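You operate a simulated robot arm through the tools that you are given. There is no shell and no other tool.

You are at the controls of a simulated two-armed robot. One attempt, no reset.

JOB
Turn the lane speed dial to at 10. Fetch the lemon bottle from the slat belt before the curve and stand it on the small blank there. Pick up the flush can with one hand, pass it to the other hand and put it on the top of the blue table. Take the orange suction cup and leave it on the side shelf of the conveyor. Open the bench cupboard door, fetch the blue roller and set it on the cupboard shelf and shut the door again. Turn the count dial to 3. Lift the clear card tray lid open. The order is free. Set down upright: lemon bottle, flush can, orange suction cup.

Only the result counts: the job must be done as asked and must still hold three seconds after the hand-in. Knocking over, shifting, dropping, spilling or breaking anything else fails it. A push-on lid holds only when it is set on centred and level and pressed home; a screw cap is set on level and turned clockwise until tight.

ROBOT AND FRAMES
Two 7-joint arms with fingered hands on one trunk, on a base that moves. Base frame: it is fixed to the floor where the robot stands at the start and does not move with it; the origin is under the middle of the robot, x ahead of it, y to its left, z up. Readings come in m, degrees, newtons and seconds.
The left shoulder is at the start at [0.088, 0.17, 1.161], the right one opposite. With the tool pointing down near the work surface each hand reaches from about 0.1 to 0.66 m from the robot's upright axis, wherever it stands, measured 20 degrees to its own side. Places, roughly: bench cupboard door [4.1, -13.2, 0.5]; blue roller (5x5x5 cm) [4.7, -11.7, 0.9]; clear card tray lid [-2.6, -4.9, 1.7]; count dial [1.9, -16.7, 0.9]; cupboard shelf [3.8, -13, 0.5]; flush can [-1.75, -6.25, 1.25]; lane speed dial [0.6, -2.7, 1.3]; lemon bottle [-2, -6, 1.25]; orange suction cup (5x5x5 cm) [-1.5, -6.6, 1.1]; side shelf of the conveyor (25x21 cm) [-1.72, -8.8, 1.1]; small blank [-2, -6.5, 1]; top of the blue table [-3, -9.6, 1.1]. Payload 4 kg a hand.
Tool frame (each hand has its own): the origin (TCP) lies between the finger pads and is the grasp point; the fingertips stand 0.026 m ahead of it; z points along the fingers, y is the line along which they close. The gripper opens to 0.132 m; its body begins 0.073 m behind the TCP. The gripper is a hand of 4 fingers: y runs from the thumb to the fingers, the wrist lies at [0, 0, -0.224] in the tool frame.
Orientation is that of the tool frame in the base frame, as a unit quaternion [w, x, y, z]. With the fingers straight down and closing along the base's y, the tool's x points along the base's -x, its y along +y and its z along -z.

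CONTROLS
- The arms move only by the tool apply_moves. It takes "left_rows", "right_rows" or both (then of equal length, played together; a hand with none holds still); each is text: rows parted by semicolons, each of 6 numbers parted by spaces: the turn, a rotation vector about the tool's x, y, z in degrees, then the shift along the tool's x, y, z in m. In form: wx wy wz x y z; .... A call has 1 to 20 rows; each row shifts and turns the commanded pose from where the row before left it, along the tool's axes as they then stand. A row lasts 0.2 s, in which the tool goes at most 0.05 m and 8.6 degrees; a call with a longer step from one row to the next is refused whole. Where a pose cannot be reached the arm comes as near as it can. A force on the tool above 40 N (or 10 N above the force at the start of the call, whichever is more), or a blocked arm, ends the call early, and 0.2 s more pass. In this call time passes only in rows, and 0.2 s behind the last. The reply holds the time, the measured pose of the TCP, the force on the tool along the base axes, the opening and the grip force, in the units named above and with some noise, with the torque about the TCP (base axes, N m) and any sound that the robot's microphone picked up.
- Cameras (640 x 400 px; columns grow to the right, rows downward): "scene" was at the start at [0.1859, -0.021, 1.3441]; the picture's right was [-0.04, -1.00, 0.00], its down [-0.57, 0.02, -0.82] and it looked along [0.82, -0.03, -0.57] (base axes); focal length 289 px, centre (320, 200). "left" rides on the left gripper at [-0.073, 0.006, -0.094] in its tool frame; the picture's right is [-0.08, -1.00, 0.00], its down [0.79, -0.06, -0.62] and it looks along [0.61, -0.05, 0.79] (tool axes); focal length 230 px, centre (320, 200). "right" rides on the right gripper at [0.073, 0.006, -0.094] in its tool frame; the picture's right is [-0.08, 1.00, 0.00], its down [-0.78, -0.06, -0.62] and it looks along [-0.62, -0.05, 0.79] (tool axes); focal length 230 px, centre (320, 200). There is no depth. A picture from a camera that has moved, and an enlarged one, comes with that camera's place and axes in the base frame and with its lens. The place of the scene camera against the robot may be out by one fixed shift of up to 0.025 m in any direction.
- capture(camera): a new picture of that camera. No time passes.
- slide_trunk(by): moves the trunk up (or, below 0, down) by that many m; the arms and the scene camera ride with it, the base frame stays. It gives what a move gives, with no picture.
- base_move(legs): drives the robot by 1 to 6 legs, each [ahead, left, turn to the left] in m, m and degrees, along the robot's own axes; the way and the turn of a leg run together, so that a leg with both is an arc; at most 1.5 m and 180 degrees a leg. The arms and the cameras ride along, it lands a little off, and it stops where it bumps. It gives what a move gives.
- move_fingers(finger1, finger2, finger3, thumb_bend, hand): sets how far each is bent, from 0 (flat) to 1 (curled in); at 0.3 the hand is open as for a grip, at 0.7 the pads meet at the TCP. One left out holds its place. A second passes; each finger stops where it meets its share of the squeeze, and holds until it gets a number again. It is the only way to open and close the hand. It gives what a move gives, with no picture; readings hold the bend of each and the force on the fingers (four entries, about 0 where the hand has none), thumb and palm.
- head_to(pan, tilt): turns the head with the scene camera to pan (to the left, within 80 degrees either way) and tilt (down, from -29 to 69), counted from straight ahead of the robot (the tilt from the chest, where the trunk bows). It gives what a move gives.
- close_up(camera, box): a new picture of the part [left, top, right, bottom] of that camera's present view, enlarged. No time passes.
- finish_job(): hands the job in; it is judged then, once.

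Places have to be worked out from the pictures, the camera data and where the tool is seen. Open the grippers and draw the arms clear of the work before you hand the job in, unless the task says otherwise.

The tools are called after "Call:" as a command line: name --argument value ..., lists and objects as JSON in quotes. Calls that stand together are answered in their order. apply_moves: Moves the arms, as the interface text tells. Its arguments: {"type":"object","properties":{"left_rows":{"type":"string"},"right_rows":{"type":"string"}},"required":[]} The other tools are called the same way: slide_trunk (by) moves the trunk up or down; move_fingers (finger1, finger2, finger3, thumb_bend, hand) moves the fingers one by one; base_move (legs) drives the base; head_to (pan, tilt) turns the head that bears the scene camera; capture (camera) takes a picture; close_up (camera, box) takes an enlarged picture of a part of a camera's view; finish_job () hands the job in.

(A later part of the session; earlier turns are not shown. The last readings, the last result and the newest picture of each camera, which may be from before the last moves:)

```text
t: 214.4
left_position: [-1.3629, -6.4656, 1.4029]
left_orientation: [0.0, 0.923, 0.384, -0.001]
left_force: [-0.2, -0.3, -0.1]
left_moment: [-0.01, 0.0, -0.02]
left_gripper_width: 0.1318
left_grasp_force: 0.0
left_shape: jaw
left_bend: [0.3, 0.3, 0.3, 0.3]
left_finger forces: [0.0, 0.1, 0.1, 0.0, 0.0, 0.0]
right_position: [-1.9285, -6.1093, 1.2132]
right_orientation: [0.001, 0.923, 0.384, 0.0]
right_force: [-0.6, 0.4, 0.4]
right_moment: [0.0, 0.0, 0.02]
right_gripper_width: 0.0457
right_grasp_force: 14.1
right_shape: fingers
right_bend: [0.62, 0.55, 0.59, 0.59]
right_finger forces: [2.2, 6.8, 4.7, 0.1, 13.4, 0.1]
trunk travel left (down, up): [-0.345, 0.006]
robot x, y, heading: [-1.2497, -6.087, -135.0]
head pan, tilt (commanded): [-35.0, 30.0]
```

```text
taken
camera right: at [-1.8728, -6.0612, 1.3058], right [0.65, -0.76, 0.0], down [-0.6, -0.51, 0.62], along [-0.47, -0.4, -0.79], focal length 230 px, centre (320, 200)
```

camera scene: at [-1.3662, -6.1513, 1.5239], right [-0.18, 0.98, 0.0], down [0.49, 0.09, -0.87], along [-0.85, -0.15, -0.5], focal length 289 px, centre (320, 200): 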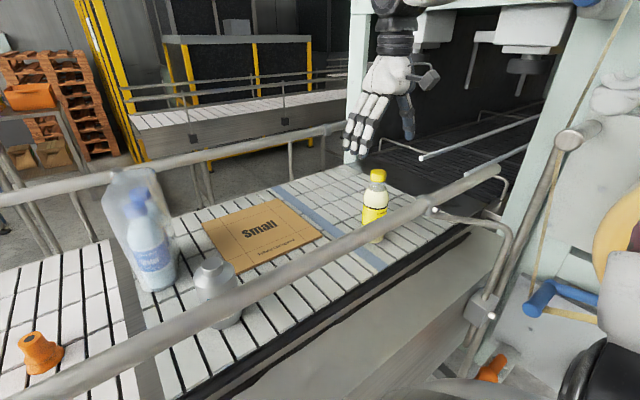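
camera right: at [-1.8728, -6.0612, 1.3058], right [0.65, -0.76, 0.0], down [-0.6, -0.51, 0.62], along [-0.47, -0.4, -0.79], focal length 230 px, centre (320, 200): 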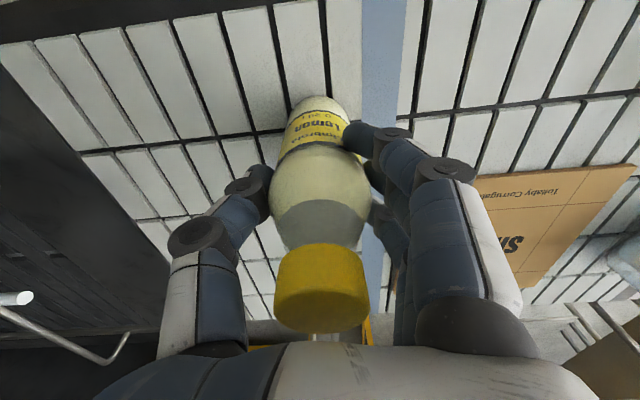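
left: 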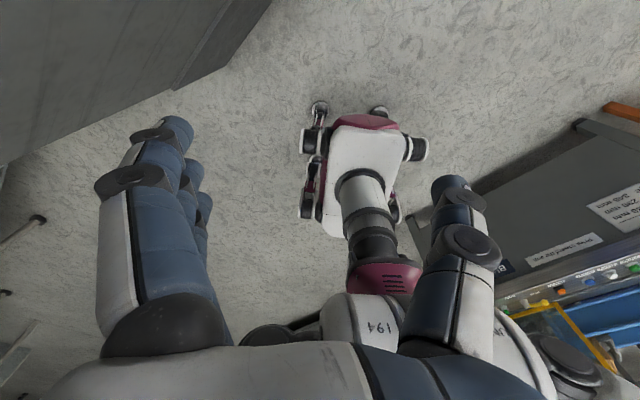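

The bottle is held with about 14 N. Lifting it a little to check the hold.

Call:
apply_moves --right_rows "0 0 0 0 0 -0.01; 0 0 0 0 0 -0.015; 0 0 0 0 0 -0.02; 0 0 0 0 0 0"

Call:
capture --camera "right"

Call:
capture --camera "scene"

```text
t: 215.4
left_position: [-1.3622, -6.4651, 1.4031]
left_orientation: [0.0, 0.924, 0.383, 0.0]
left_force: [0.0, 0.2, 0.2]
left_moment: [-0.04, 0.05, 0.01]
left_gripper_width: 0.1321
left_grasp_force: 0.0
left_shape: jaw
left_bend: [0.3, 0.3, 0.3, 0.3]
left_finger forces: [0.0, 0.0, 0.0, 0.1, 0.0, 0.0]
right_position: [-1.9283, -6.1088, 1.2586]
right_orientation: [0.001, 0.924, 0.383, 0.0]
right_force: [0.1, -0.2, -2.3]
right_moment: [0.0, -0.04, -0.01]
right_gripper_width: 0.0455
right_grasp_force: 13.9
right_shape: fingers
right_bend: [0.62, 0.55, 0.59, 0.59]
right_finger forces: [2.2, 6.8, 4.7, 0.0, 13.5, 0.0]
trunk travel left (down, up): [-0.345, 0.006]
robot x, y, heading: [-1.2577, -6.0888, -134.6]
head pan, tilt (commanded): [-35.0, 30.0]
```

```text
taken
camera right: at [-1.8727, -6.0615, 1.351], right [0.65, -0.76, 0.0], down [-0.6, -0.51, 0.62], along [-0.47, -0.4, -0.79], focal length 230 px, centre (320, 200)
```

right: 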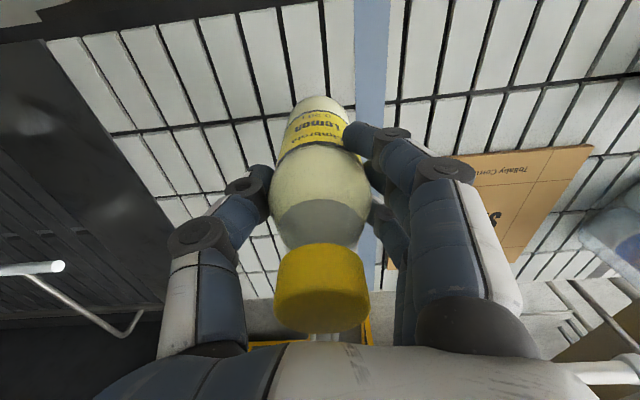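

```text
taken
camera scene: at [-1.3672, -6.1513, 1.5238], right [-0.18, 0.98, 0.0], down [0.49, 0.09, -0.87], along [-0.85, -0.15, -0.5], focal length 289 px, centre (320, 200)
```

scene: 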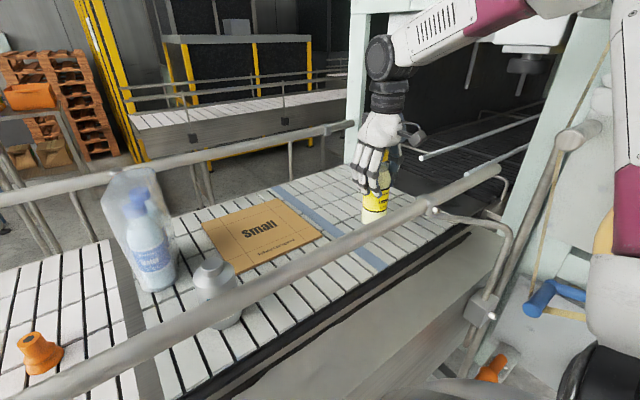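

The bottle hangs straight (weight 2.3 N). Now I carry it over the board: 0.194 m left and 0.142 m forward.

Call:
apply_moves --right_rows "0 0 0 0 0 -0.02; 0 0 0 -0.024 0.032 0; 0 0 0 -0.024 0.032 0; 0 0 0 -0.024 0.032 0; 0 0 0 -0.024 0.032 0; 0 0 0 -0.023 0.033 0; 0 0 0 -0.023 0.033 0; 0 0 0 0 0 0"

Call:
capture --camera "right"

Call:
head_to --pan -20 --tilt 35

Call:
capture --camera "scene"

```text
t: 217.2
left_position: [-1.3619, -6.4641, 1.4044]
left_orientation: [0.001, 0.924, 0.382, -0.001]
left_force: [0.6, -0.2, -0.3]
left_moment: [-0.05, -0.01, -0.01]
left_gripper_width: 0.1322
left_grasp_force: 0.1
left_shape: jaw
left_bend: [0.3, 0.3, 0.3, 0.3]
left_finger forces: [0.0, 0.1, 0.1, 0.0, 0.0, 0.1]
right_position: [-1.893, -6.3424, 1.2782]
right_orientation: [0.001, 0.923, 0.384, -0.001]
right_force: [0.3, -0.2, -2.3]
right_moment: [0.01, -0.01, -0.02]
right_gripper_width: 0.0455
right_grasp_force: 13.6
right_shape: fingers
right_bend: [0.62, 0.55, 0.59, 0.59]
right_finger forces: [2.1, 6.8, 5.0, 0.1, 13.2, 0.1]
trunk travel left (down, up): [-0.345, 0.006]
robot x, y, heading: [-1.2504, -6.0899, -134.9]
head pan, tilt (commanded): [-35.0, 30.0]
```

```text
taken
camera right: at [-1.8375, -6.2949, 1.3711], right [0.65, -0.76, 0.0], down [-0.6, -0.51, 0.62], along [-0.47, -0.4, -0.79], focal length 230 px, centre (320, 200)
```

right: 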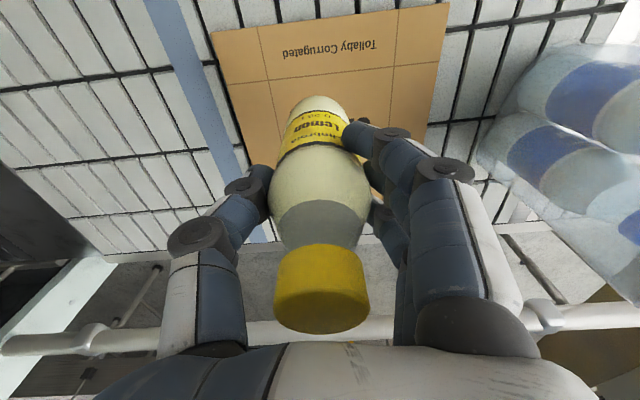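

```text
t: 218.0
left_position: [-1.3612, -6.4642, 1.4028]
left_orientation: [0.001, 0.924, 0.383, 0.0]
left_force: [0.2, -0.5, 0.5]
left_moment: [0.05, 0.0, -0.02]
left_gripper_width: 0.1321
left_grasp_force: 0.1
left_shape: jaw
left_bend: [0.3, 0.3, 0.3, 0.3]
left_finger forces: [0.0, 0.0, 0.0, 0.0, 0.1, 0.0]
right_position: [-1.8929, -6.3442, 1.2779]
right_orientation: [0.001, 0.923, 0.384, -0.001]
right_force: [-0.4, 0.4, -2.7]
right_moment: [-0.01, 0.02, -0.03]
right_gripper_width: 0.0454
right_grasp_force: 13.7
right_shape: fingers
right_bend: [0.62, 0.55, 0.59, 0.59]
right_finger forces: [2.1, 6.7, 4.9, 0.1, 13.3, 0.1]
trunk travel left (down, up): [-0.345, 0.006]
robot x, y, heading: [-1.2523, -6.0874, -134.8]
head pan, tilt (commanded): [-20.0, 35.0]
```

```text
taken
camera scene: at [-1.3575, -6.173, 1.516], right [-0.42, 0.91, 0.0], down [0.52, 0.24, -0.82], along [-0.74, -0.35, -0.57], focal length 289 px, centre (320, 200)
```

scene: 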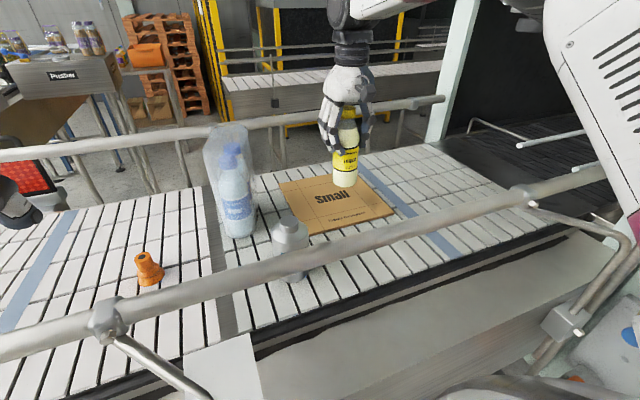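

The bottle is over the board; a slight 15 mm forward shift centres it better. Lowering to just above the board.

Call:
apply_moves --right_rows "0 0 0 -0.015 0.005 0; 0 0 0 0 0 0.03; 0 0 0 0 0 0.02; 0 0 0 0 0 0"

Call:
capture --camera "right"

Call:
close_up --camera "scene" --box '[200, 80, 440, 230]'

```text
t: 219.0
left_position: [-1.3621, -6.4653, 1.4021]
left_orientation: [0.0, 0.924, 0.383, -0.001]
left_force: [-1.0, 0.4, -0.5]
left_moment: [0.01, -0.02, 0.0]
left_gripper_width: 0.132
left_grasp_force: 0.1
left_shape: jaw
left_bend: [0.3, 0.3, 0.3, 0.3]
left_finger forces: [0.0, 0.0, 0.0, 0.0, 0.0, 0.0]
right_position: [-1.8992, -6.3594, 1.227]
right_orientation: [-0.001, 0.923, 0.384, -0.001]
right_force: [-0.4, 0.1, -2.0]
right_moment: [-0.02, -0.01, 0.01]
right_gripper_width: 0.0456
right_grasp_force: 13.3
right_shape: fingers
right_bend: [0.62, 0.55, 0.59, 0.59]
right_finger forces: [2.0, 6.7, 5.0, 0.0, 13.4, 0.0]
trunk travel left (down, up): [-0.345, 0.006]
robot x, y, heading: [-1.2574, -6.0884, -135.0]
head pan, tilt (commanded): [-20.0, 35.0]
```

```text
taken
camera right: at [-1.844, -6.3124, 1.3197], right [0.65, -0.76, 0.0], down [-0.6, -0.51, 0.62], along [-0.47, -0.4, -0.79], focal length 230 px, centre (320, 200)
```

right: 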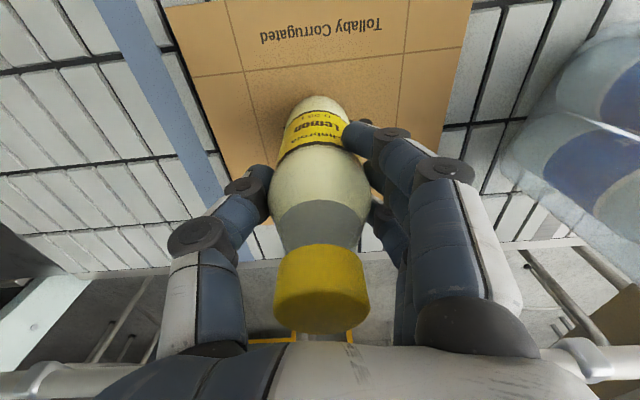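

```text
2.67 times, centred on (320, 155) of scene
camera zoom: at [-1.3574, -6.1728, 1.5161], right [-0.42, 0.91, 0.0], down [0.52, 0.24, -0.82], along [-0.74, -0.35, -0.57], focal length 771 px, centre (320, 320)
```

zoom: 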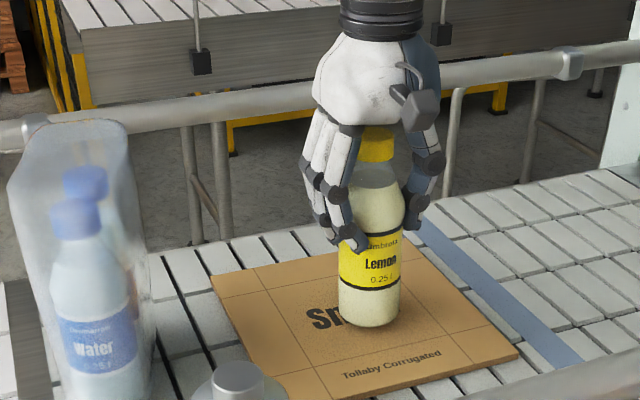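

The bottle is over the middle of the board, about 1 cm above it. Lowering gently.

Call:
apply_moves --right_rows "0 0 0 0 0 0.004; 0 0 0 0 0 0.003; 0 0 0 0 0 0"

Call:
apply_moves --right_rows "0 0 0 0 0 0.002; 0 0 0 0 0 0"

```text
t: 219.8
left_position: [-1.3615, -6.4655, 1.4029]
left_orientation: [0.0, 0.924, 0.383, -0.001]
left_force: [0.2, -0.8, 0.2]
left_moment: [0.0, -0.01, 0.0]
left_gripper_width: 0.1321
left_grasp_force: 0.1
left_shape: jaw
left_bend: [0.3, 0.3, 0.3, 0.3]
left_finger forces: [0.0, 0.0, 0.0, 0.1, 0.1, 0.1]
right_position: [-1.8997, -6.3611, 1.22]
right_orientation: [0.001, 0.924, 0.383, -0.001]
right_force: [-0.6, -0.5, -1.4]
right_moment: [0.0, 0.0, 0.03]
right_gripper_width: 0.0455
right_grasp_force: 13.0
right_shape: fingers
right_bend: [0.62, 0.55, 0.59, 0.59]
right_finger forces: [2.2, 6.7, 5.0, 0.0, 13.4, 0.1]
trunk travel left (down, up): [-0.345, 0.006]
robot x, y, heading: [-1.2491, -6.0908, -134.9]
head pan, tilt (commanded): [-20.0, 35.0]
```

```text
t: 220.4
left_position: [-1.3617, -6.4647, 1.4037]
left_orientation: [0.001, 0.924, 0.383, -0.001]
left_force: [0.5, 0.0, -0.5]
left_moment: [-0.03, -0.01, 0.0]
left_gripper_width: 0.132
left_grasp_force: 0.0
left_shape: jaw
left_bend: [0.3, 0.3, 0.3, 0.3]
left_finger forces: [0.0, 0.0, 0.0, 0.0, 0.0, 0.1]
right_position: [-1.8993, -6.358, 1.221]
right_orientation: [0.002, 0.923, 0.384, -0.003]
right_force: [-0.4, 0.0, 5.1]
right_moment: [0.0, 0.0, -0.02]
right_gripper_width: 0.0452
right_grasp_force: 14.5
right_shape: fingers
right_bend: [0.62, 0.56, 0.6, 0.59]
right_finger forces: [2.1, 6.9, 5.1, 0.0, 14.5, 0.0]
trunk travel left (down, up): [-0.345, 0.006]
robot x, y, heading: [-1.254, -6.0882, -134.9]
head pan, tilt (commanded): [-20.0, 35.0]
```

Contact felt (+5 N on the tool). Releasing.

Call:
move_fingers --hand "right" --finger1 0.4 --finger2 0.4 --finger3 0.4 --thumb_bend 0.4

Call:
move_fingers --hand "right" --finger1 0.3 --finger2 0.3 --finger3 0.3 --thumb_bend 0.3

Call:
capture --camera "right"

```text
t: 221.4
left_position: [-1.3614, -6.465, 1.4025]
left_orientation: [0.0, 0.924, 0.383, 0.0]
left_force: [-0.4, 0.9, 0.2]
left_moment: [-0.02, 0.01, -0.05]
left_gripper_width: 0.1321
left_grasp_force: 0.1
left_shape: jaw
left_bend: [0.3, 0.3, 0.3, 0.3]
left_finger forces: [0.0, 0.0, 0.0, 0.0, 0.1, 0.0]
right_position: [-1.899, -6.3594, 1.2186]
right_orientation: [0.0, 0.924, 0.383, 0.0]
right_force: [-0.8, 0.2, -0.7]
right_moment: [0.0, -0.01, -0.05]
right_gripper_width: 0.1031
right_grasp_force: 0.1
right_shape: fingers
right_bend: [0.4, 0.4, 0.4, 0.4]
right_finger forces: [0.0, 0.0, 0.0, 0.0, 0.0, 0.0]
trunk travel left (down, up): [-0.345, 0.006]
robot x, y, heading: [-1.2496, -6.0874, -134.8]
head pan, tilt (commanded): [-20.0, 35.0]
```

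```text
t: 222.4
left_position: [-1.3607, -6.4648, 1.4039]
left_orientation: [0.001, 0.923, 0.384, -0.001]
left_force: [-0.3, 0.3, -0.3]
left_moment: [0.01, 0.02, -0.03]
left_gripper_width: 0.132
left_grasp_force: 0.0
left_shape: jaw
left_bend: [0.3, 0.3, 0.3, 0.3]
left_finger forces: [0.0, 0.0, 0.1, 0.1, 0.0, 0.1]
right_position: [-1.8979, -6.3611, 1.2202]
right_orientation: [0.0, 0.923, 0.384, -0.001]
right_force: [0.0, -0.4, -0.1]
right_moment: [-0.03, 0.0, 0.02]
right_gripper_width: 0.1359
right_grasp_force: 0.0
right_shape: fingers
right_bend: [0.3, 0.3, 0.3, 0.3]
right_finger forces: [0.0, 0.0, 0.0, 0.0, 0.0, 0.0]
trunk travel left (down, up): [-0.345, 0.006]
robot x, y, heading: [-1.252, -6.0926, -135.0]
head pan, tilt (commanded): [-20.0, 35.0]
```

```text
taken
camera right: at [-1.844, -6.3124, 1.3118], right [0.65, -0.76, 0.0], down [-0.6, -0.51, 0.62], along [-0.47, -0.4, -0.79], focal length 230 px, centre (320, 200)
```

right: 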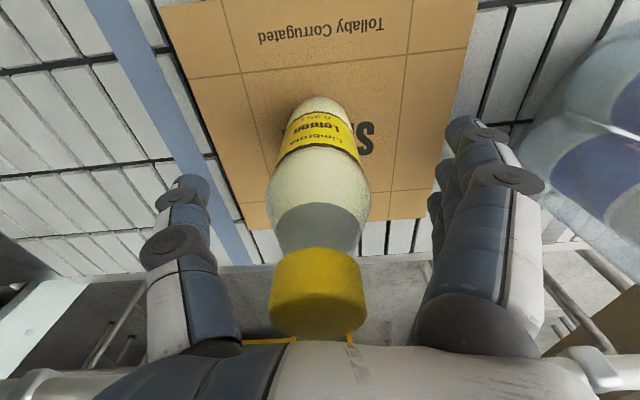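

The bottle stands on its own on the board. Raising the right hand straight up clear of it.

Call:
apply_moves --right_rows "0 0 0 0 0 -0.02; 0 0 0 0 0 -0.03; 0 0 0 0 0 -0.04; 0 0 0 0 0 -0.045; 0 0 0 0 0 -0.045; 0 0 0 0 0 -0.04; 0 0 0 0 0 0"

Call:
capture --camera "right"

Call:
close_up --camera "scene" --box '[120, 100, 440, 300]'

```text
t: 224.0
left_position: [-1.3633, -6.4664, 1.4023]
left_orientation: [0.0, 0.924, 0.383, -0.001]
left_force: [0.3, -0.5, 0.0]
left_moment: [0.01, -0.04, -0.01]
left_gripper_width: 0.1317
left_grasp_force: 0.0
left_shape: jaw
left_bend: [0.3, 0.3, 0.3, 0.3]
left_finger forces: [0.0, 0.1, 0.0, 0.0, 0.1, 0.0]
right_position: [-1.8877, -6.345, 1.4315]
right_orientation: [0.0, 0.924, 0.383, -0.001]
right_force: [0.5, -0.1, 0.3]
right_moment: [-0.02, -0.06, 0.01]
right_gripper_width: 0.1361
right_grasp_force: 0.2
right_shape: fingers
right_bend: [0.3, 0.3, 0.3, 0.3]
right_finger forces: [0.0, 0.1, 0.1, 0.1, 0.1, 0.0]
right hand out of reach, approached as far as the arm can: row 6
trunk travel left (down, up): [-0.345, 0.006]
robot x, y, heading: [-1.2516, -6.0902, -134.8]
head pan, tilt (commanded): [-20.0, 35.0]
```

```text
taken
camera right: at [-1.8327, -6.2978, 1.5242], right [0.65, -0.76, 0.0], down [-0.6, -0.51, 0.62], along [-0.47, -0.4, -0.79], focal length 230 px, centre (320, 200)
```

right: 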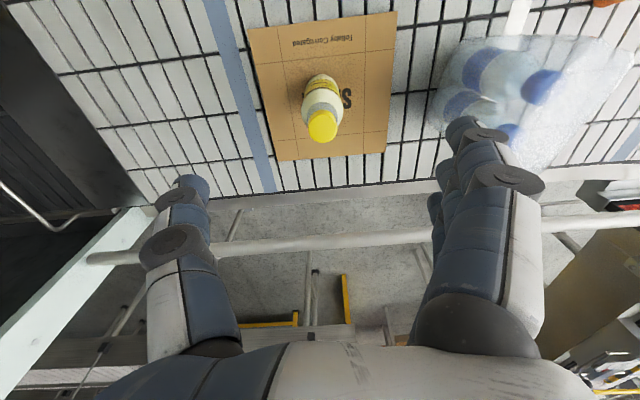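

```text
2.00 times, centred on (280, 200) of scene
camera zoom: at [-1.358, -6.1735, 1.516], right [-0.42, 0.91, 0.0], down [0.52, 0.24, -0.82], along [-0.74, -0.35, -0.57], focal length 578 px, centre (400, 200)
```

zoom: 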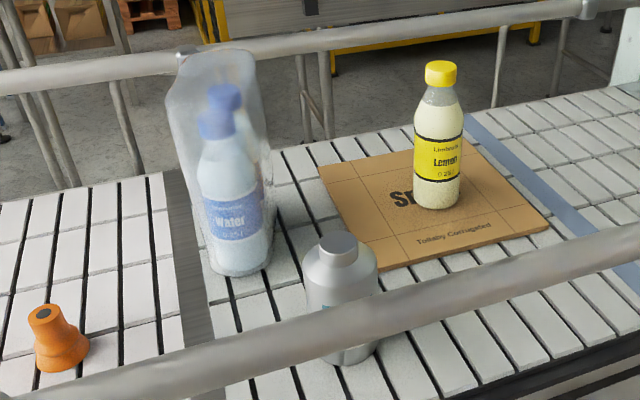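

The lemon bottle stands upright on the board. Next is the flush can: the right hand will grip its narrow cap from above so the left hand can take the body. Moving the right hand over the can.

Call:
apply_moves --right_rows "0 0 0 0.028 0.032 0; 0 0 0 0.028 0.032 0; 0 0 0 0.028 0.033 0; 0 0 0 0.028 0.033 0; 0 0 0 0.028 0.033 0; 0 0 0 0 0 0"

Call:
capture --camera "right"

Call:
capture --camera "scene"

```text
t: 225.4
left_position: [-1.3623, -6.4649, 1.4039]
left_orientation: [0.0, 0.924, 0.384, 0.0]
left_force: [-0.2, 0.0, -0.6]
left_moment: [-0.02, 0.0, -0.04]
left_gripper_width: 0.1319
left_grasp_force: 0.0
left_shape: jaw
left_bend: [0.3, 0.3, 0.3, 0.3]
left_finger forces: [0.0, 0.0, 0.1, 0.0, 0.0, 0.0]
right_position: [-1.6756, -6.3606, 1.4315]
right_orientation: [0.001, 0.923, 0.384, 0.0]
right_force: [0.6, -1.0, 0.4]
right_moment: [0.02, -0.02, -0.05]
right_gripper_width: 0.1356
right_grasp_force: 0.0
right_shape: fingers
right_bend: [0.3, 0.3, 0.3, 0.3]
right_finger forces: [0.0, 0.0, 0.0, 0.1, 0.0, 0.0]
trunk travel left (down, up): [-0.345, 0.006]
robot x, y, heading: [-1.2524, -6.0884, -135.1]
head pan, tilt (commanded): [-20.0, 35.0]
```

```text
taken
camera right: at [-1.6201, -6.3125, 1.5245], right [0.65, -0.76, 0.0], down [-0.6, -0.51, 0.62], along [-0.47, -0.4, -0.79], focal length 230 px, centre (320, 200)
```

right: 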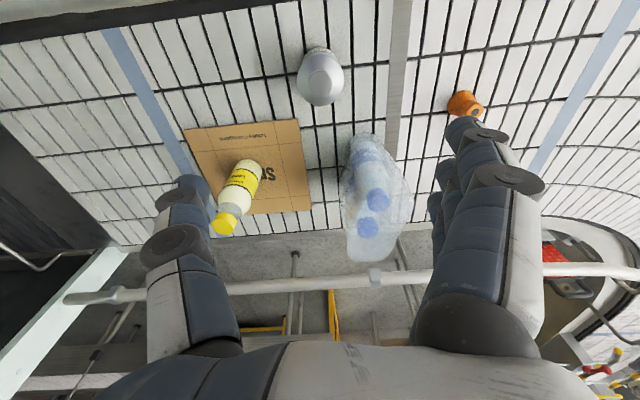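

```text
taken
camera scene: at [-1.3581, -6.1726, 1.516], right [-0.42, 0.91, 0.0], down [0.52, 0.24, -0.82], along [-0.74, -0.35, -0.57], focal length 289 px, centre (320, 200)
```

scene: 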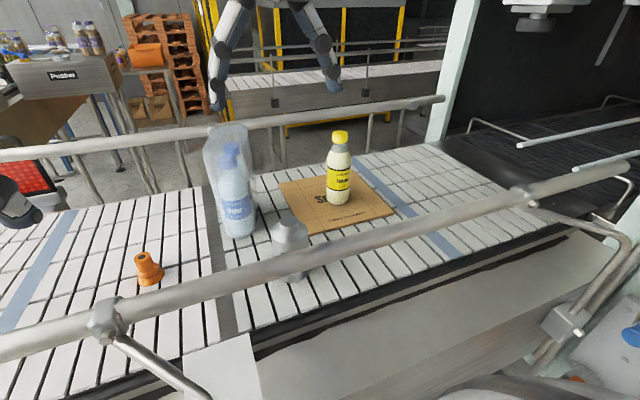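

The can is right below. Zooming for the exact cap offset.

Call:
close_up --camera "right" --box '[260, 30, 380, 130]'

```text
4.00 times, centred on (320, 80) of right
camera zoom: at [-1.6201, -6.3125, 1.5245], right [0.65, -0.76, 0.0], down [-0.6, -0.51, 0.62], along [-0.47, -0.4, -0.79], focal length 920 px, centre (320, 680)
```

zoom: 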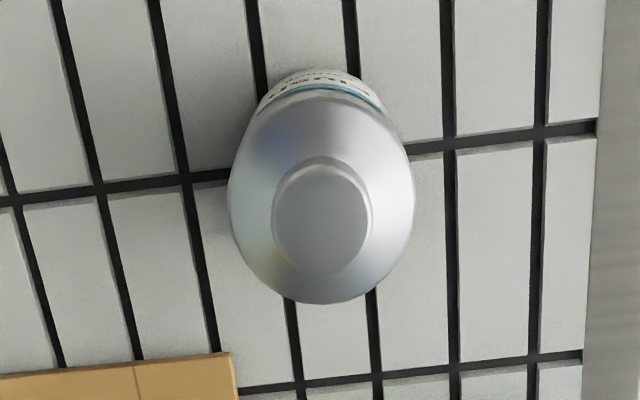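

Cap radius is about 15 mm, laterally centred. I'll lower part-way to resolve its fore-aft offset and height by parallax.

Call:
apply_moves --right_rows "0 0 0 0 0 0.04; 0 0 0 0 0 0.04; 0 0 0 0 0 0.02; 0 0 0 0 0 0"

Call:
close_up --camera "right" --box '[240, 60, 400, 160]'

```text
t: 226.4
left_position: [-1.3623, -6.4646, 1.403]
left_orientation: [0.0, 0.924, 0.383, -0.001]
left_force: [0.6, 0.4, 0.7]
left_moment: [0.02, 0.02, -0.01]
left_gripper_width: 0.1318
left_grasp_force: 0.2
left_shape: jaw
left_bend: [0.3, 0.3, 0.3, 0.3]
left_finger forces: [0.0, 0.0, 0.1, 0.1, 0.1, 0.0]
right_position: [-1.6743, -6.36, 1.3314]
right_orientation: [0.0, 0.924, 0.383, -0.002]
right_force: [-0.5, -0.3, -0.3]
right_moment: [0.04, -0.02, 0.02]
right_gripper_width: 0.1358
right_grasp_force: 0.0
right_shape: fingers
right_bend: [0.3, 0.3, 0.3, 0.3]
right_finger forces: [0.0, 0.0, 0.1, 0.1, 0.0, 0.0]
trunk travel left (down, up): [-0.345, 0.006]
robot x, y, heading: [-1.2516, -6.09, -135.0]
head pan, tilt (commanded): [-20.0, 35.0]
```

```text
4.00 times, centred on (320, 110) of right
camera zoom: at [-1.6188, -6.3125, 1.4244], right [0.65, -0.76, 0.0], down [-0.6, -0.51, 0.62], along [-0.47, -0.4, -0.79], focal length 920 px, centre (320, 560)
```

zoom: 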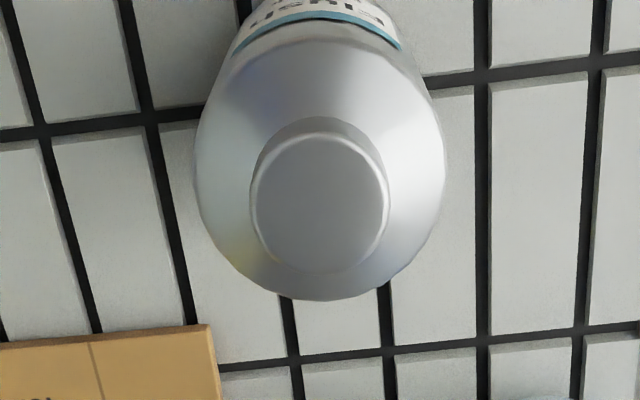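

Parallax gives the can: axis a≈3.3125, n≈-5.6715, top z≈1.223, body 64 mm, with only a 12 mm cap. Better plan: the left hand lifts it from above by the body, and the right hand then takes it from the right side. First I retract the right hand.

Call:
apply_moves --right_rows "0 0 0 0 0 -0.04; 0 0 0 0 0 -0.04; 0 0 0 0 0 -0.03; 0 0 0 0.035 -0.03 0; 0 0 0 0.035 -0.03 0; 0 0 0 0.035 -0.03 0; 0 0 0 0.035 -0.03 0; 0 0 0 0.035 -0.03 0; 0 0 0 0.035 -0.03 0; 0 0 0 0 0 0"

Call:
capture --camera "left"

Call:
head_to --pan 0 --tilt 40

Call:
capture --camera "scene"

```text
t: 228.6
left_position: [-1.3607, -6.4661, 1.403]
left_orientation: [-0.001, 0.924, 0.384, 0.0]
left_force: [-0.6, -0.8, -0.4]
left_moment: [0.02, 0.02, 0.03]
left_gripper_width: 0.132
left_grasp_force: 0.2
left_shape: jaw
left_bend: [0.3, 0.3, 0.3, 0.3]
left_finger forces: [0.0, 0.0, 0.1, 0.0, 0.0, 0.1]
right_position: [-1.6533, -6.0872, 1.4394]
right_orientation: [0.0, 0.924, 0.383, 0.0]
right_force: [0.4, -1.1, -0.6]
right_moment: [-0.02, 0.01, 0.0]
right_gripper_width: 0.1359
right_grasp_force: 0.1
right_shape: fingers
right_bend: [0.3, 0.3, 0.3, 0.3]
right_finger forces: [0.0, 0.0, 0.0, 0.1, 0.1, 0.0]
trunk travel left (down, up): [-0.345, 0.006]
robot x, y, heading: [-1.2563, -6.0889, -134.8]
head pan, tilt (commanded): [-20.0, 35.0]
```

```text
taken
camera left: at [-1.4091, -6.522, 1.4961], right [-0.76, 0.65, 0.0], down [0.51, 0.6, 0.62], along [0.4, 0.47, -0.79], focal length 230 px, centre (320, 200)
```

left: 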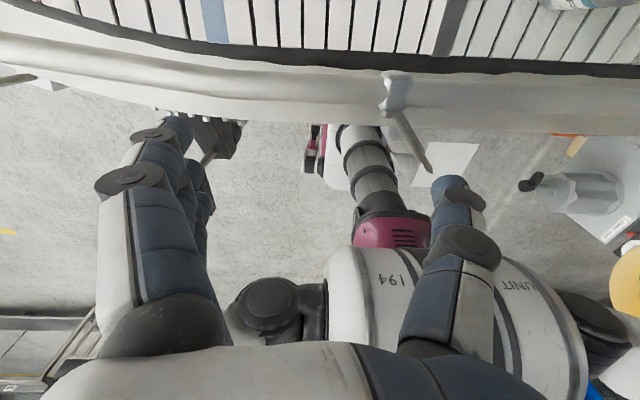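

```text
t: 229.4
left_position: [-1.3619, -6.4635, 1.4029]
left_orientation: [0.001, 0.924, 0.383, -0.001]
left_force: [0.7, 0.2, -0.1]
left_moment: [-0.03, -0.03, 0.01]
left_gripper_width: 0.1318
left_grasp_force: 0.1
left_shape: jaw
left_bend: [0.3, 0.3, 0.3, 0.3]
left_finger forces: [0.1, 0.1, 0.0, 0.0, 0.0, 0.0]
right_position: [-1.6536, -6.0859, 1.4389]
right_orientation: [0.001, 0.923, 0.384, -0.001]
right_force: [1.0, -0.5, -0.1]
right_moment: [0.01, 0.03, 0.0]
right_gripper_width: 0.1361
right_grasp_force: 0.1
right_shape: fingers
right_bend: [0.3, 0.3, 0.3, 0.3]
right_finger forces: [0.0, 0.0, 0.1, 0.1, 0.0, 0.0]
trunk travel left (down, up): [-0.345, 0.006]
robot x, y, heading: [-1.2501, -6.0883, -134.8]
head pan, tilt (commanded): [0.0, 40.0]
```

```text
taken
camera scene: at [-1.3376, -6.1955, 1.5085], right [-0.71, 0.71, 0.0], down [0.45, 0.46, -0.77], along [-0.54, -0.54, -0.64], focal length 289 px, centre (320, 200)
```

scene: 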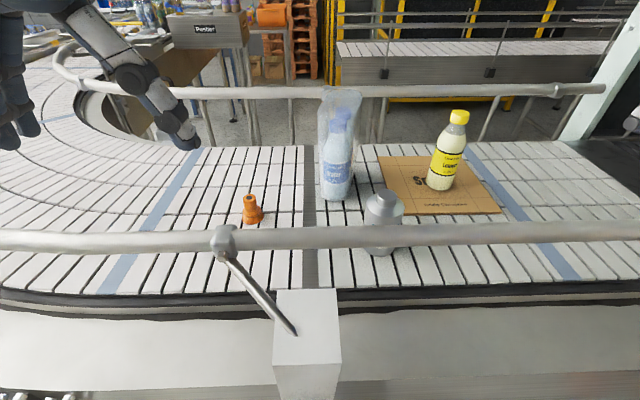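

Now moving the left hand over the can, above all objects.

Call:
apply_moves --left_rows "0 0 0 -0.0195 -0.0422 0; 0 0 0 -0.0195 -0.0422 0; 0 0 0 -0.0195 -0.0422 0; 0 0 0 -0.0195 -0.0422 0; 0 0 0 -0.0195 -0.0422 0; 0 0 0 -0.0195 -0.0422 0; 0 0 0 -0.0195 -0.0423 0; 0 0 0 0 0 0"

Call:
capture --camera "left"

Call:
capture --camera "scene"

```text
t: 231.4
left_position: [-1.6581, -6.3871, 1.4397]
left_orientation: [-0.041, 0.912, 0.408, -0.022]
left_force: [0.0, 0.8, 0.0]
left_moment: [0.02, -0.03, -0.03]
left_gripper_width: 0.1319
left_grasp_force: 0.1
left_shape: jaw
left_bend: [0.3, 0.3, 0.3, 0.3]
left_finger forces: [0.0, 0.1, 0.0, 0.1, 0.0, 0.1]
right_position: [-1.6549, -6.0867, 1.4387]
right_orientation: [0.0, 0.923, 0.384, -0.001]
right_force: [-0.3, -0.5, 0.6]
right_moment: [0.05, 0.0, -0.03]
right_gripper_width: 0.1358
right_grasp_force: 0.0
right_shape: fingers
right_bend: [0.3, 0.3, 0.3, 0.3]
right_finger forces: [0.1, 0.0, 0.0, 0.0, 0.0, 0.0]
trunk travel left (down, up): [-0.345, 0.006]
robot x, y, heading: [-1.2504, -6.088, -134.7]
head pan, tilt (commanded): [0.0, 40.0]
stopped in row 8 (left hand): the arm was blocked; the commanded pose is now the measured one
```

```text
taken
camera left: at [-1.6962, -6.4503, 1.5323], right [-0.79, 0.6, 0.09], down [0.52, 0.59, 0.61], along [0.32, 0.53, -0.78], focal length 230 px, centre (320, 200)
```

left: 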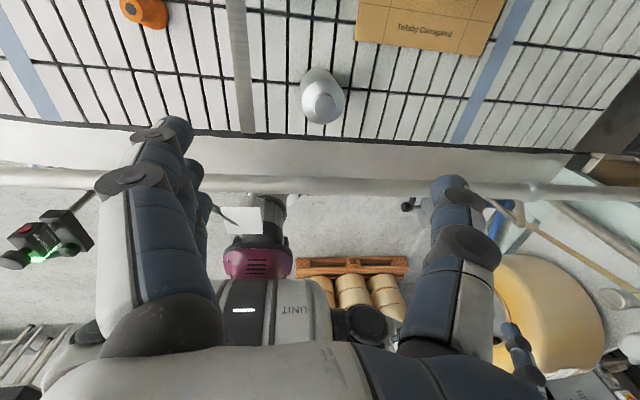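

```text
taken
camera scene: at [-1.3375, -6.197, 1.5084], right [-0.71, 0.71, 0.0], down [0.45, 0.46, -0.77], along [-0.54, -0.54, -0.64], focal length 289 px, centre (320, 200)
```

scene: 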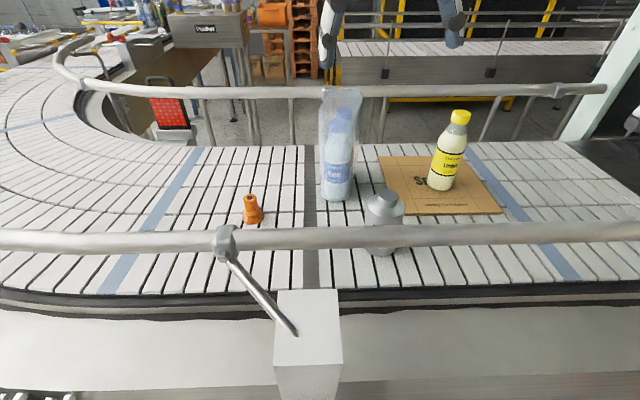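

The left arm hit its reach limit because the wrist was too high (1.63 m); the can itself is reachable lower down. I'll straighten the tool and lower it while correcting position.

Call:
apply_moves --left_rows "-1.8 0.2 1.1 0.01 -0.01 0.03; -1.8 0.2 1.1 0.0075 -0.011 0.03; -1.7 0.1 1.0 0 -0.0105 0.03; 0 0 0 0 0 0"

Call:
capture --camera "left"

Call:
capture --camera "scene"

```text
t: 232.6
left_position: [-1.6697, -6.3762, 1.3863]
left_orientation: [-0.037, 0.914, 0.404, -0.021]
left_force: [-0.1, -0.3, 0.2]
left_moment: [0.0, 0.03, -0.01]
left_gripper_width: 0.1321
left_grasp_force: 0.0
left_shape: jaw
left_bend: [0.3, 0.3, 0.3, 0.3]
left_finger forces: [0.1, 0.1, 0.0, 0.1, 0.0, 0.0]
right_position: [-1.6549, -6.0859, 1.439]
right_orientation: [0.002, 0.924, 0.383, -0.002]
right_force: [0.1, 0.7, 0.5]
right_moment: [0.01, -0.02, -0.02]
right_gripper_width: 0.136
right_grasp_force: 0.1
right_shape: fingers
right_bend: [0.3, 0.3, 0.3, 0.3]
right_finger forces: [0.0, 0.0, 0.1, 0.0, 0.0, 0.0]
trunk travel left (down, up): [-0.345, 0.006]
robot x, y, heading: [-1.2533, -6.0909, -134.9]
head pan, tilt (commanded): [0.0, 40.0]
stopped in row 4 (left hand): the arm was blocked; the commanded pose is now the measured one
```

```text
taken
camera left: at [-1.708, -6.4398, 1.4792], right [-0.79, 0.61, 0.09], down [0.52, 0.59, 0.61], along [0.32, 0.53, -0.79], focal length 230 px, centre (320, 200)
```

left: 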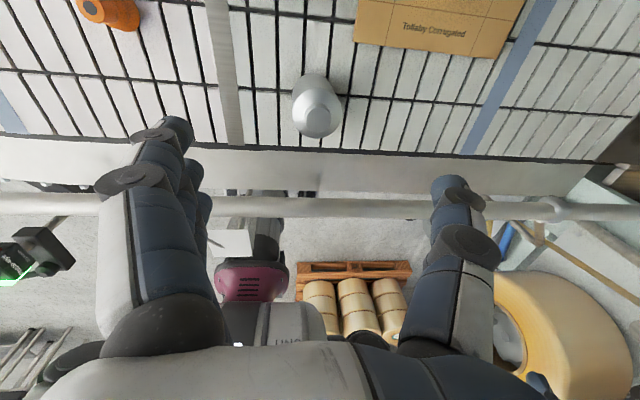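

```text
taken
camera scene: at [-1.3377, -6.1957, 1.5085], right [-0.71, 0.71, 0.0], down [0.45, 0.46, -0.77], along [-0.54, -0.54, -0.64], focal length 289 px, centre (320, 200)
```

scene: 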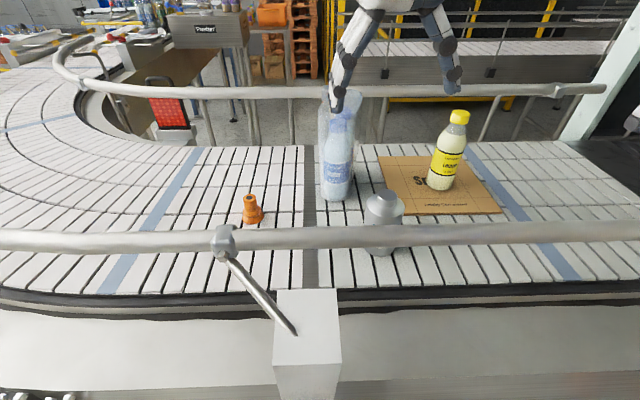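

The left arm reports being blocked rather than out of reach, so something touches it. I'll look at the left arm.

Call:
head_to --pan 25 --tilt 0

Call:
capture --camera "scene"

Call:
head_to --pan 0 --tilt -5

Call:
capture --camera "scene"

Call:
capture --camera "right"

```text
t: 233.7
left_position: [-1.6693, -6.3769, 1.3859]
left_orientation: [-0.036, 0.914, 0.404, -0.02]
left_force: [0.1, 0.0, -0.5]
left_moment: [0.04, 0.03, -0.04]
left_gripper_width: 0.1319
left_grasp_force: 0.1
left_shape: jaw
left_bend: [0.3, 0.3, 0.3, 0.3]
left_finger forces: [0.0, 0.1, 0.0, 0.0, 0.1, 0.0]
right_position: [-1.6541, -6.0861, 1.4383]
right_orientation: [0.001, 0.924, 0.383, -0.002]
right_force: [-0.2, 0.9, 0.1]
right_moment: [0.05, -0.03, 0.01]
right_gripper_width: 0.1361
right_grasp_force: 0.0
right_shape: fingers
right_bend: [0.3, 0.3, 0.3, 0.3]
right_finger forces: [0.0, 0.0, 0.1, 0.1, 0.1, 0.0]
trunk travel left (down, up): [-0.345, 0.006]
robot x, y, heading: [-1.2532, -6.0933, -135.0]
head pan, tilt (commanded): [25.0, 0.0]
```

```text
taken
camera scene: at [-1.3082, -6.22, 1.5721], right [-0.94, 0.34, 0.0], down [0.0, 0.0, -1.0], along [-0.34, -0.94, 0.0], focal length 289 px, centre (320, 200)
```

scene: 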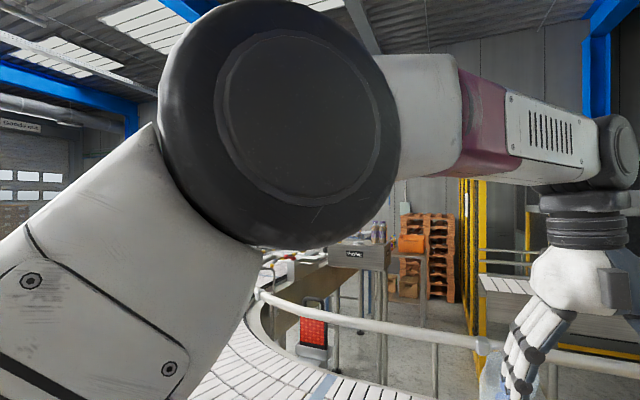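

```text
t: 234.6
left_position: [-1.6686, -6.3755, 1.387]
left_orientation: [-0.036, 0.913, 0.405, -0.021]
left_force: [0.4, 1.0, 0.5]
left_moment: [-0.08, -0.01, -0.04]
left_gripper_width: 0.1322
left_grasp_force: 0.1
left_shape: jaw
left_bend: [0.3, 0.3, 0.3, 0.3]
left_finger forces: [0.0, 0.0, 0.0, 0.0, 0.1, 0.1]
right_position: [-1.6546, -6.0862, 1.439]
right_orientation: [0.001, 0.924, 0.384, -0.002]
right_force: [0.2, 0.0, 0.1]
right_moment: [-0.04, -0.01, 0.0]
right_gripper_width: 0.1359
right_grasp_force: 0.1
right_shape: fingers
right_bend: [0.3, 0.3, 0.3, 0.3]
right_finger forces: [0.1, 0.0, 0.0, 0.0, 0.0, 0.0]
trunk travel left (down, up): [-0.345, 0.006]
robot x, y, heading: [-1.2535, -6.0868, -134.8]
head pan, tilt (commanded): [0.0, -5.0]
```

```text
taken
camera scene: at [-1.3392, -6.1973, 1.5799], right [-0.71, 0.71, 0.0], down [-0.06, -0.06, -1.0], along [-0.7, -0.71, 0.09], focal length 289 px, centre (320, 200)
```

scene: 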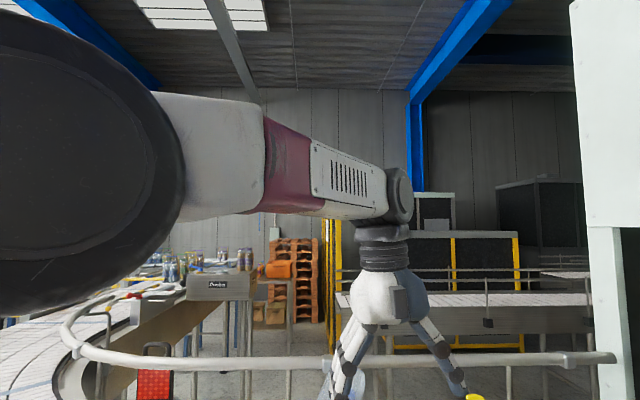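

```text
taken
camera right: at [-1.5989, -6.038, 1.5317], right [0.65, -0.76, 0.0], down [-0.6, -0.51, 0.62], along [-0.47, -0.4, -0.79], focal length 230 px, centre (320, 200)
```

right: 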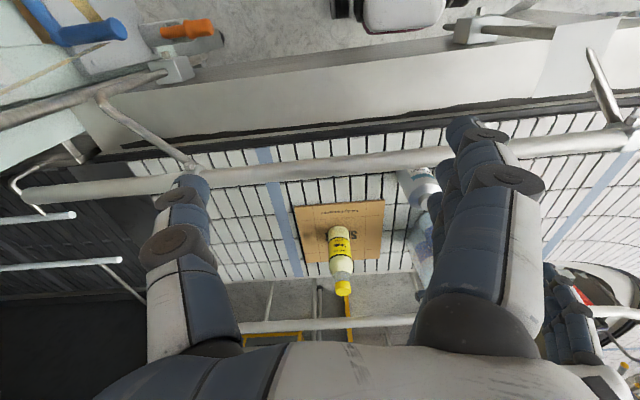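

The left elbow is up against the head when reaching to centre. I'll move the left hand back out, straighten it, and then turn the robot right about 25° so that the can lies on the left arm's own side.

Call:
apply_moves --left_rows "0 0 0 0.01 0.03 0; -1 0 0.6 0.015 0.035 0; -1 0 0.6 0.02 0.035 0; -1 0 0.6 0.025 0.035 0; -1 0.2 0.6 0.03 0.03 0; -0.6 0.1 0.4 0.03 0.03 0; 0 0 0 0.02 0.02 0; 0 0 0 0 0 0"

Call:
head_to --pan 0 --tilt 40

Call:
capture --camera "scene"

```text
t: 236.4
left_position: [-1.4111, -6.412, 1.3735]
left_orientation: [0.003, 0.925, 0.38, -0.002]
left_force: [0.3, -0.4, 0.3]
left_moment: [-0.01, -0.03, 0.01]
left_gripper_width: 0.1319
left_grasp_force: 0.1
left_shape: jaw
left_bend: [0.3, 0.3, 0.3, 0.3]
left_finger forces: [0.1, 0.0, 0.0, 0.0, 0.1, 0.0]
right_position: [-1.6551, -6.0845, 1.4378]
right_orientation: [0.001, 0.924, 0.383, 0.0]
right_force: [0.4, 0.5, -0.2]
right_moment: [-0.04, 0.0, -0.01]
right_gripper_width: 0.1361
right_grasp_force: 0.0
right_shape: fingers
right_bend: [0.3, 0.3, 0.3, 0.3]
right_finger forces: [0.0, 0.1, 0.1, 0.1, 0.0, 0.0]
trunk travel left (down, up): [-0.345, 0.006]
robot x, y, heading: [-1.2553, -6.0915, -135.0]
head pan, tilt (commanded): [0.0, -5.0]
```

```text
t: 237.5
left_position: [-1.4107, -6.4133, 1.3737]
left_orientation: [0.002, 0.925, 0.38, -0.002]
left_force: [-0.3, 0.9, 0.2]
left_moment: [0.0, -0.01, 0.05]
left_gripper_width: 0.132
left_grasp_force: 0.1
left_shape: jaw
left_bend: [0.3, 0.3, 0.3, 0.3]
left_finger forces: [0.0, 0.0, 0.1, 0.0, 0.0, 0.0]
right_position: [-1.6544, -6.0845, 1.4386]
right_orientation: [0.001, 0.924, 0.384, -0.001]
right_force: [0.3, 0.6, -0.5]
right_moment: [0.0, -0.01, 0.01]
right_gripper_width: 0.136
right_grasp_force: 0.1
right_shape: fingers
right_bend: [0.3, 0.3, 0.3, 0.3]
right_finger forces: [0.0, 0.1, 0.1, 0.1, 0.1, 0.0]
trunk travel left (down, up): [-0.345, 0.006]
robot x, y, heading: [-1.2537, -6.0885, -134.9]
head pan, tilt (commanded): [0.0, 40.0]
```

```text
taken
camera scene: at [-1.3375, -6.1955, 1.5086], right [-0.71, 0.71, 0.0], down [0.45, 0.46, -0.77], along [-0.54, -0.54, -0.64], focal length 289 px, centre (320, 200)
```

scene: 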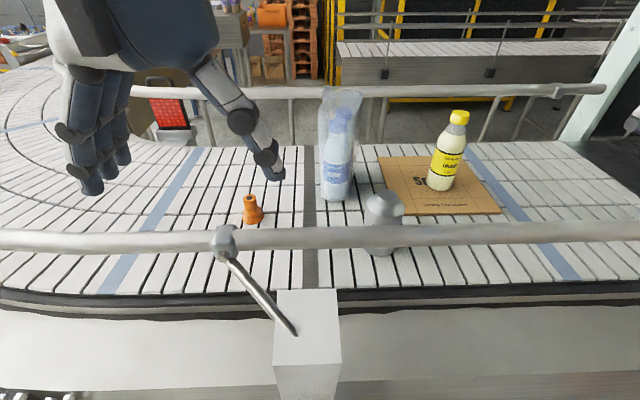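

Turning the base right by 25° in place, hands well above the rail.

Call:
base_move --legs '[[0, 0, -12], [0, 0, -13]]'

Call:
head_to --pan 15 --tilt 40

Call:
capture --camera "scene"

```text
t: 239.5
left_position: [-1.5331, -6.3157, 1.3749]
left_orientation: [0.003, 0.985, 0.171, -0.002]
left_force: [-0.4, 0.0, -0.2]
left_moment: [0.01, -0.01, -0.01]
left_gripper_width: 0.1319
left_grasp_force: 0.1
left_shape: jaw
left_bend: [0.3, 0.3, 0.3, 0.3]
left_finger forces: [0.1, 0.0, 0.1, 0.0, 0.1, 0.0]
right_position: [-1.6148, -5.9168, 1.4392]
right_orientation: [0.0, 0.985, 0.174, -0.002]
right_force: [0.7, -0.3, -0.1]
right_moment: [0.02, -0.02, 0.01]
right_gripper_width: 0.1358
right_grasp_force: 0.1
right_shape: fingers
right_bend: [0.3, 0.3, 0.3, 0.3]
right_finger forces: [0.0, 0.0, 0.0, 0.1, 0.0, 0.0]
trunk travel left (down, up): [-0.345, 0.006]
robot x, y, heading: [-1.2544, -6.0901, -159.8]
head pan, tilt (commanded): [0.0, 40.0]
```

```text
t: 240.2
left_position: [-1.5344, -6.3158, 1.3739]
left_orientation: [0.003, 0.985, 0.172, -0.003]
left_force: [-0.1, 0.5, 0.4]
left_moment: [0.01, 0.0, -0.04]
left_gripper_width: 0.1319
left_grasp_force: 0.0
left_shape: jaw
left_bend: [0.3, 0.3, 0.3, 0.3]
left_finger forces: [0.1, 0.0, 0.0, 0.0, 0.1, 0.1]
right_position: [-1.6156, -5.9158, 1.439]
right_orientation: [0.001, 0.985, 0.174, -0.001]
right_force: [-0.4, 0.2, -0.8]
right_moment: [0.02, -0.04, -0.04]
right_gripper_width: 0.136
right_grasp_force: 0.0
right_shape: fingers
right_bend: [0.3, 0.3, 0.3, 0.3]
right_finger forces: [0.0, 0.1, 0.1, 0.0, 0.0, 0.0]
trunk travel left (down, up): [-0.345, 0.006]
robot x, y, heading: [-1.25, -6.0888, -160.0]
head pan, tilt (commanded): [15.0, 40.0]
```

```text
taken
camera scene: at [-1.3565, -6.1694, 1.5085], right [-0.57, 0.82, 0.0], down [0.53, 0.37, -0.77], along [-0.63, -0.44, -0.64], focal length 289 px, centre (320, 200)
```

scene: 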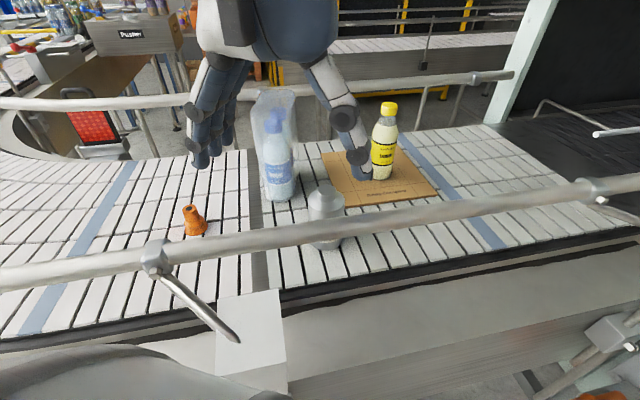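

Now the can lies on the left arm's side. I'll align the left tool with the belt (25° yaw) and move over the can, then check for any blockage.

Call:
apply_moves --left_rows "0 0 -6.3 0 0 0; 0 0 -6.3 0 0 0; 0 0 -6.3 0 0 0; 0 0 -6.3 0 0 0; 0 0 0 -0.03 -0.017 0; 0 0 0 -0.03 -0.017 0; 0 0 0 -0.03 -0.017 0; 0 0 0 -0.031 -0.0175 0; 0 0 0 0 0 0"

Call:
capture --camera "left"

Call:
capture --camera "scene"

```text
t: 242.2
left_position: [-1.6663, -6.3534, 1.3745]
left_orientation: [0.001, 0.924, 0.382, -0.003]
left_force: [-0.8, 0.4, -0.2]
left_moment: [0.0, 0.03, 0.0]
left_gripper_width: 0.1318
left_grasp_force: 0.1
left_shape: jaw
left_bend: [0.3, 0.3, 0.3, 0.3]
left_finger forces: [0.1, 0.0, 0.1, 0.0, 0.0, 0.1]
right_position: [-1.6139, -5.9158, 1.4389]
right_orientation: [0.0, 0.985, 0.174, -0.001]
right_force: [0.1, 0.1, 0.0]
right_moment: [0.0, 0.03, -0.02]
right_gripper_width: 0.1359
right_grasp_force: 0.0
right_shape: fingers
right_bend: [0.3, 0.3, 0.3, 0.3]
right_finger forces: [0.1, 0.0, 0.0, 0.0, 0.1, 0.0]
trunk travel left (down, up): [-0.345, 0.006]
robot x, y, heading: [-1.2549, -6.0856, -160.2]
head pan, tilt (commanded): [15.0, 40.0]
```

```text
taken
camera left: at [-1.714, -6.4088, 1.4681], right [-0.76, 0.65, 0.0], down [0.52, 0.6, 0.61], along [0.4, 0.46, -0.79], focal length 230 px, centre (320, 200)
```

left: 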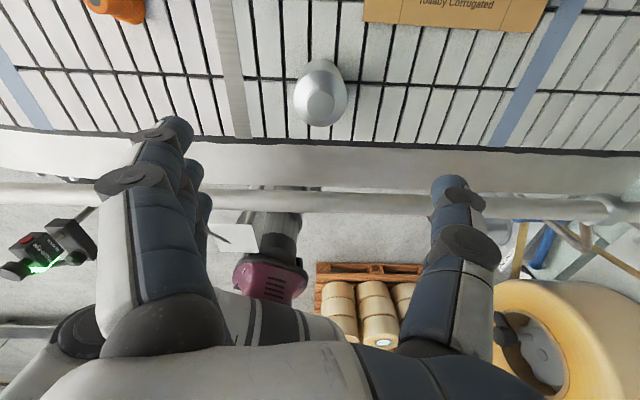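

```text
taken
camera scene: at [-1.3551, -6.1698, 1.5086], right [-0.57, 0.82, 0.0], down [0.53, 0.37, -0.77], along [-0.63, -0.44, -0.64], focal length 289 px, centre (320, 200)
```

scene: 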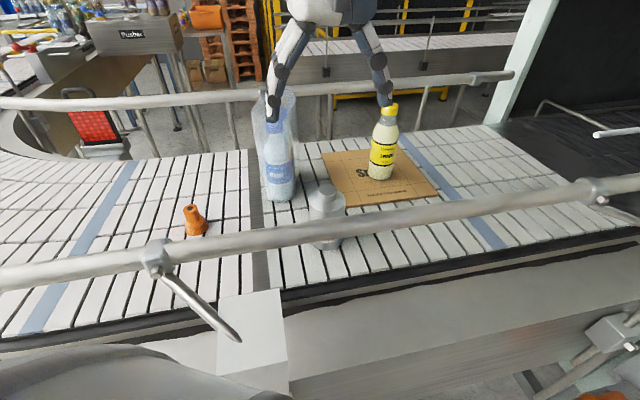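

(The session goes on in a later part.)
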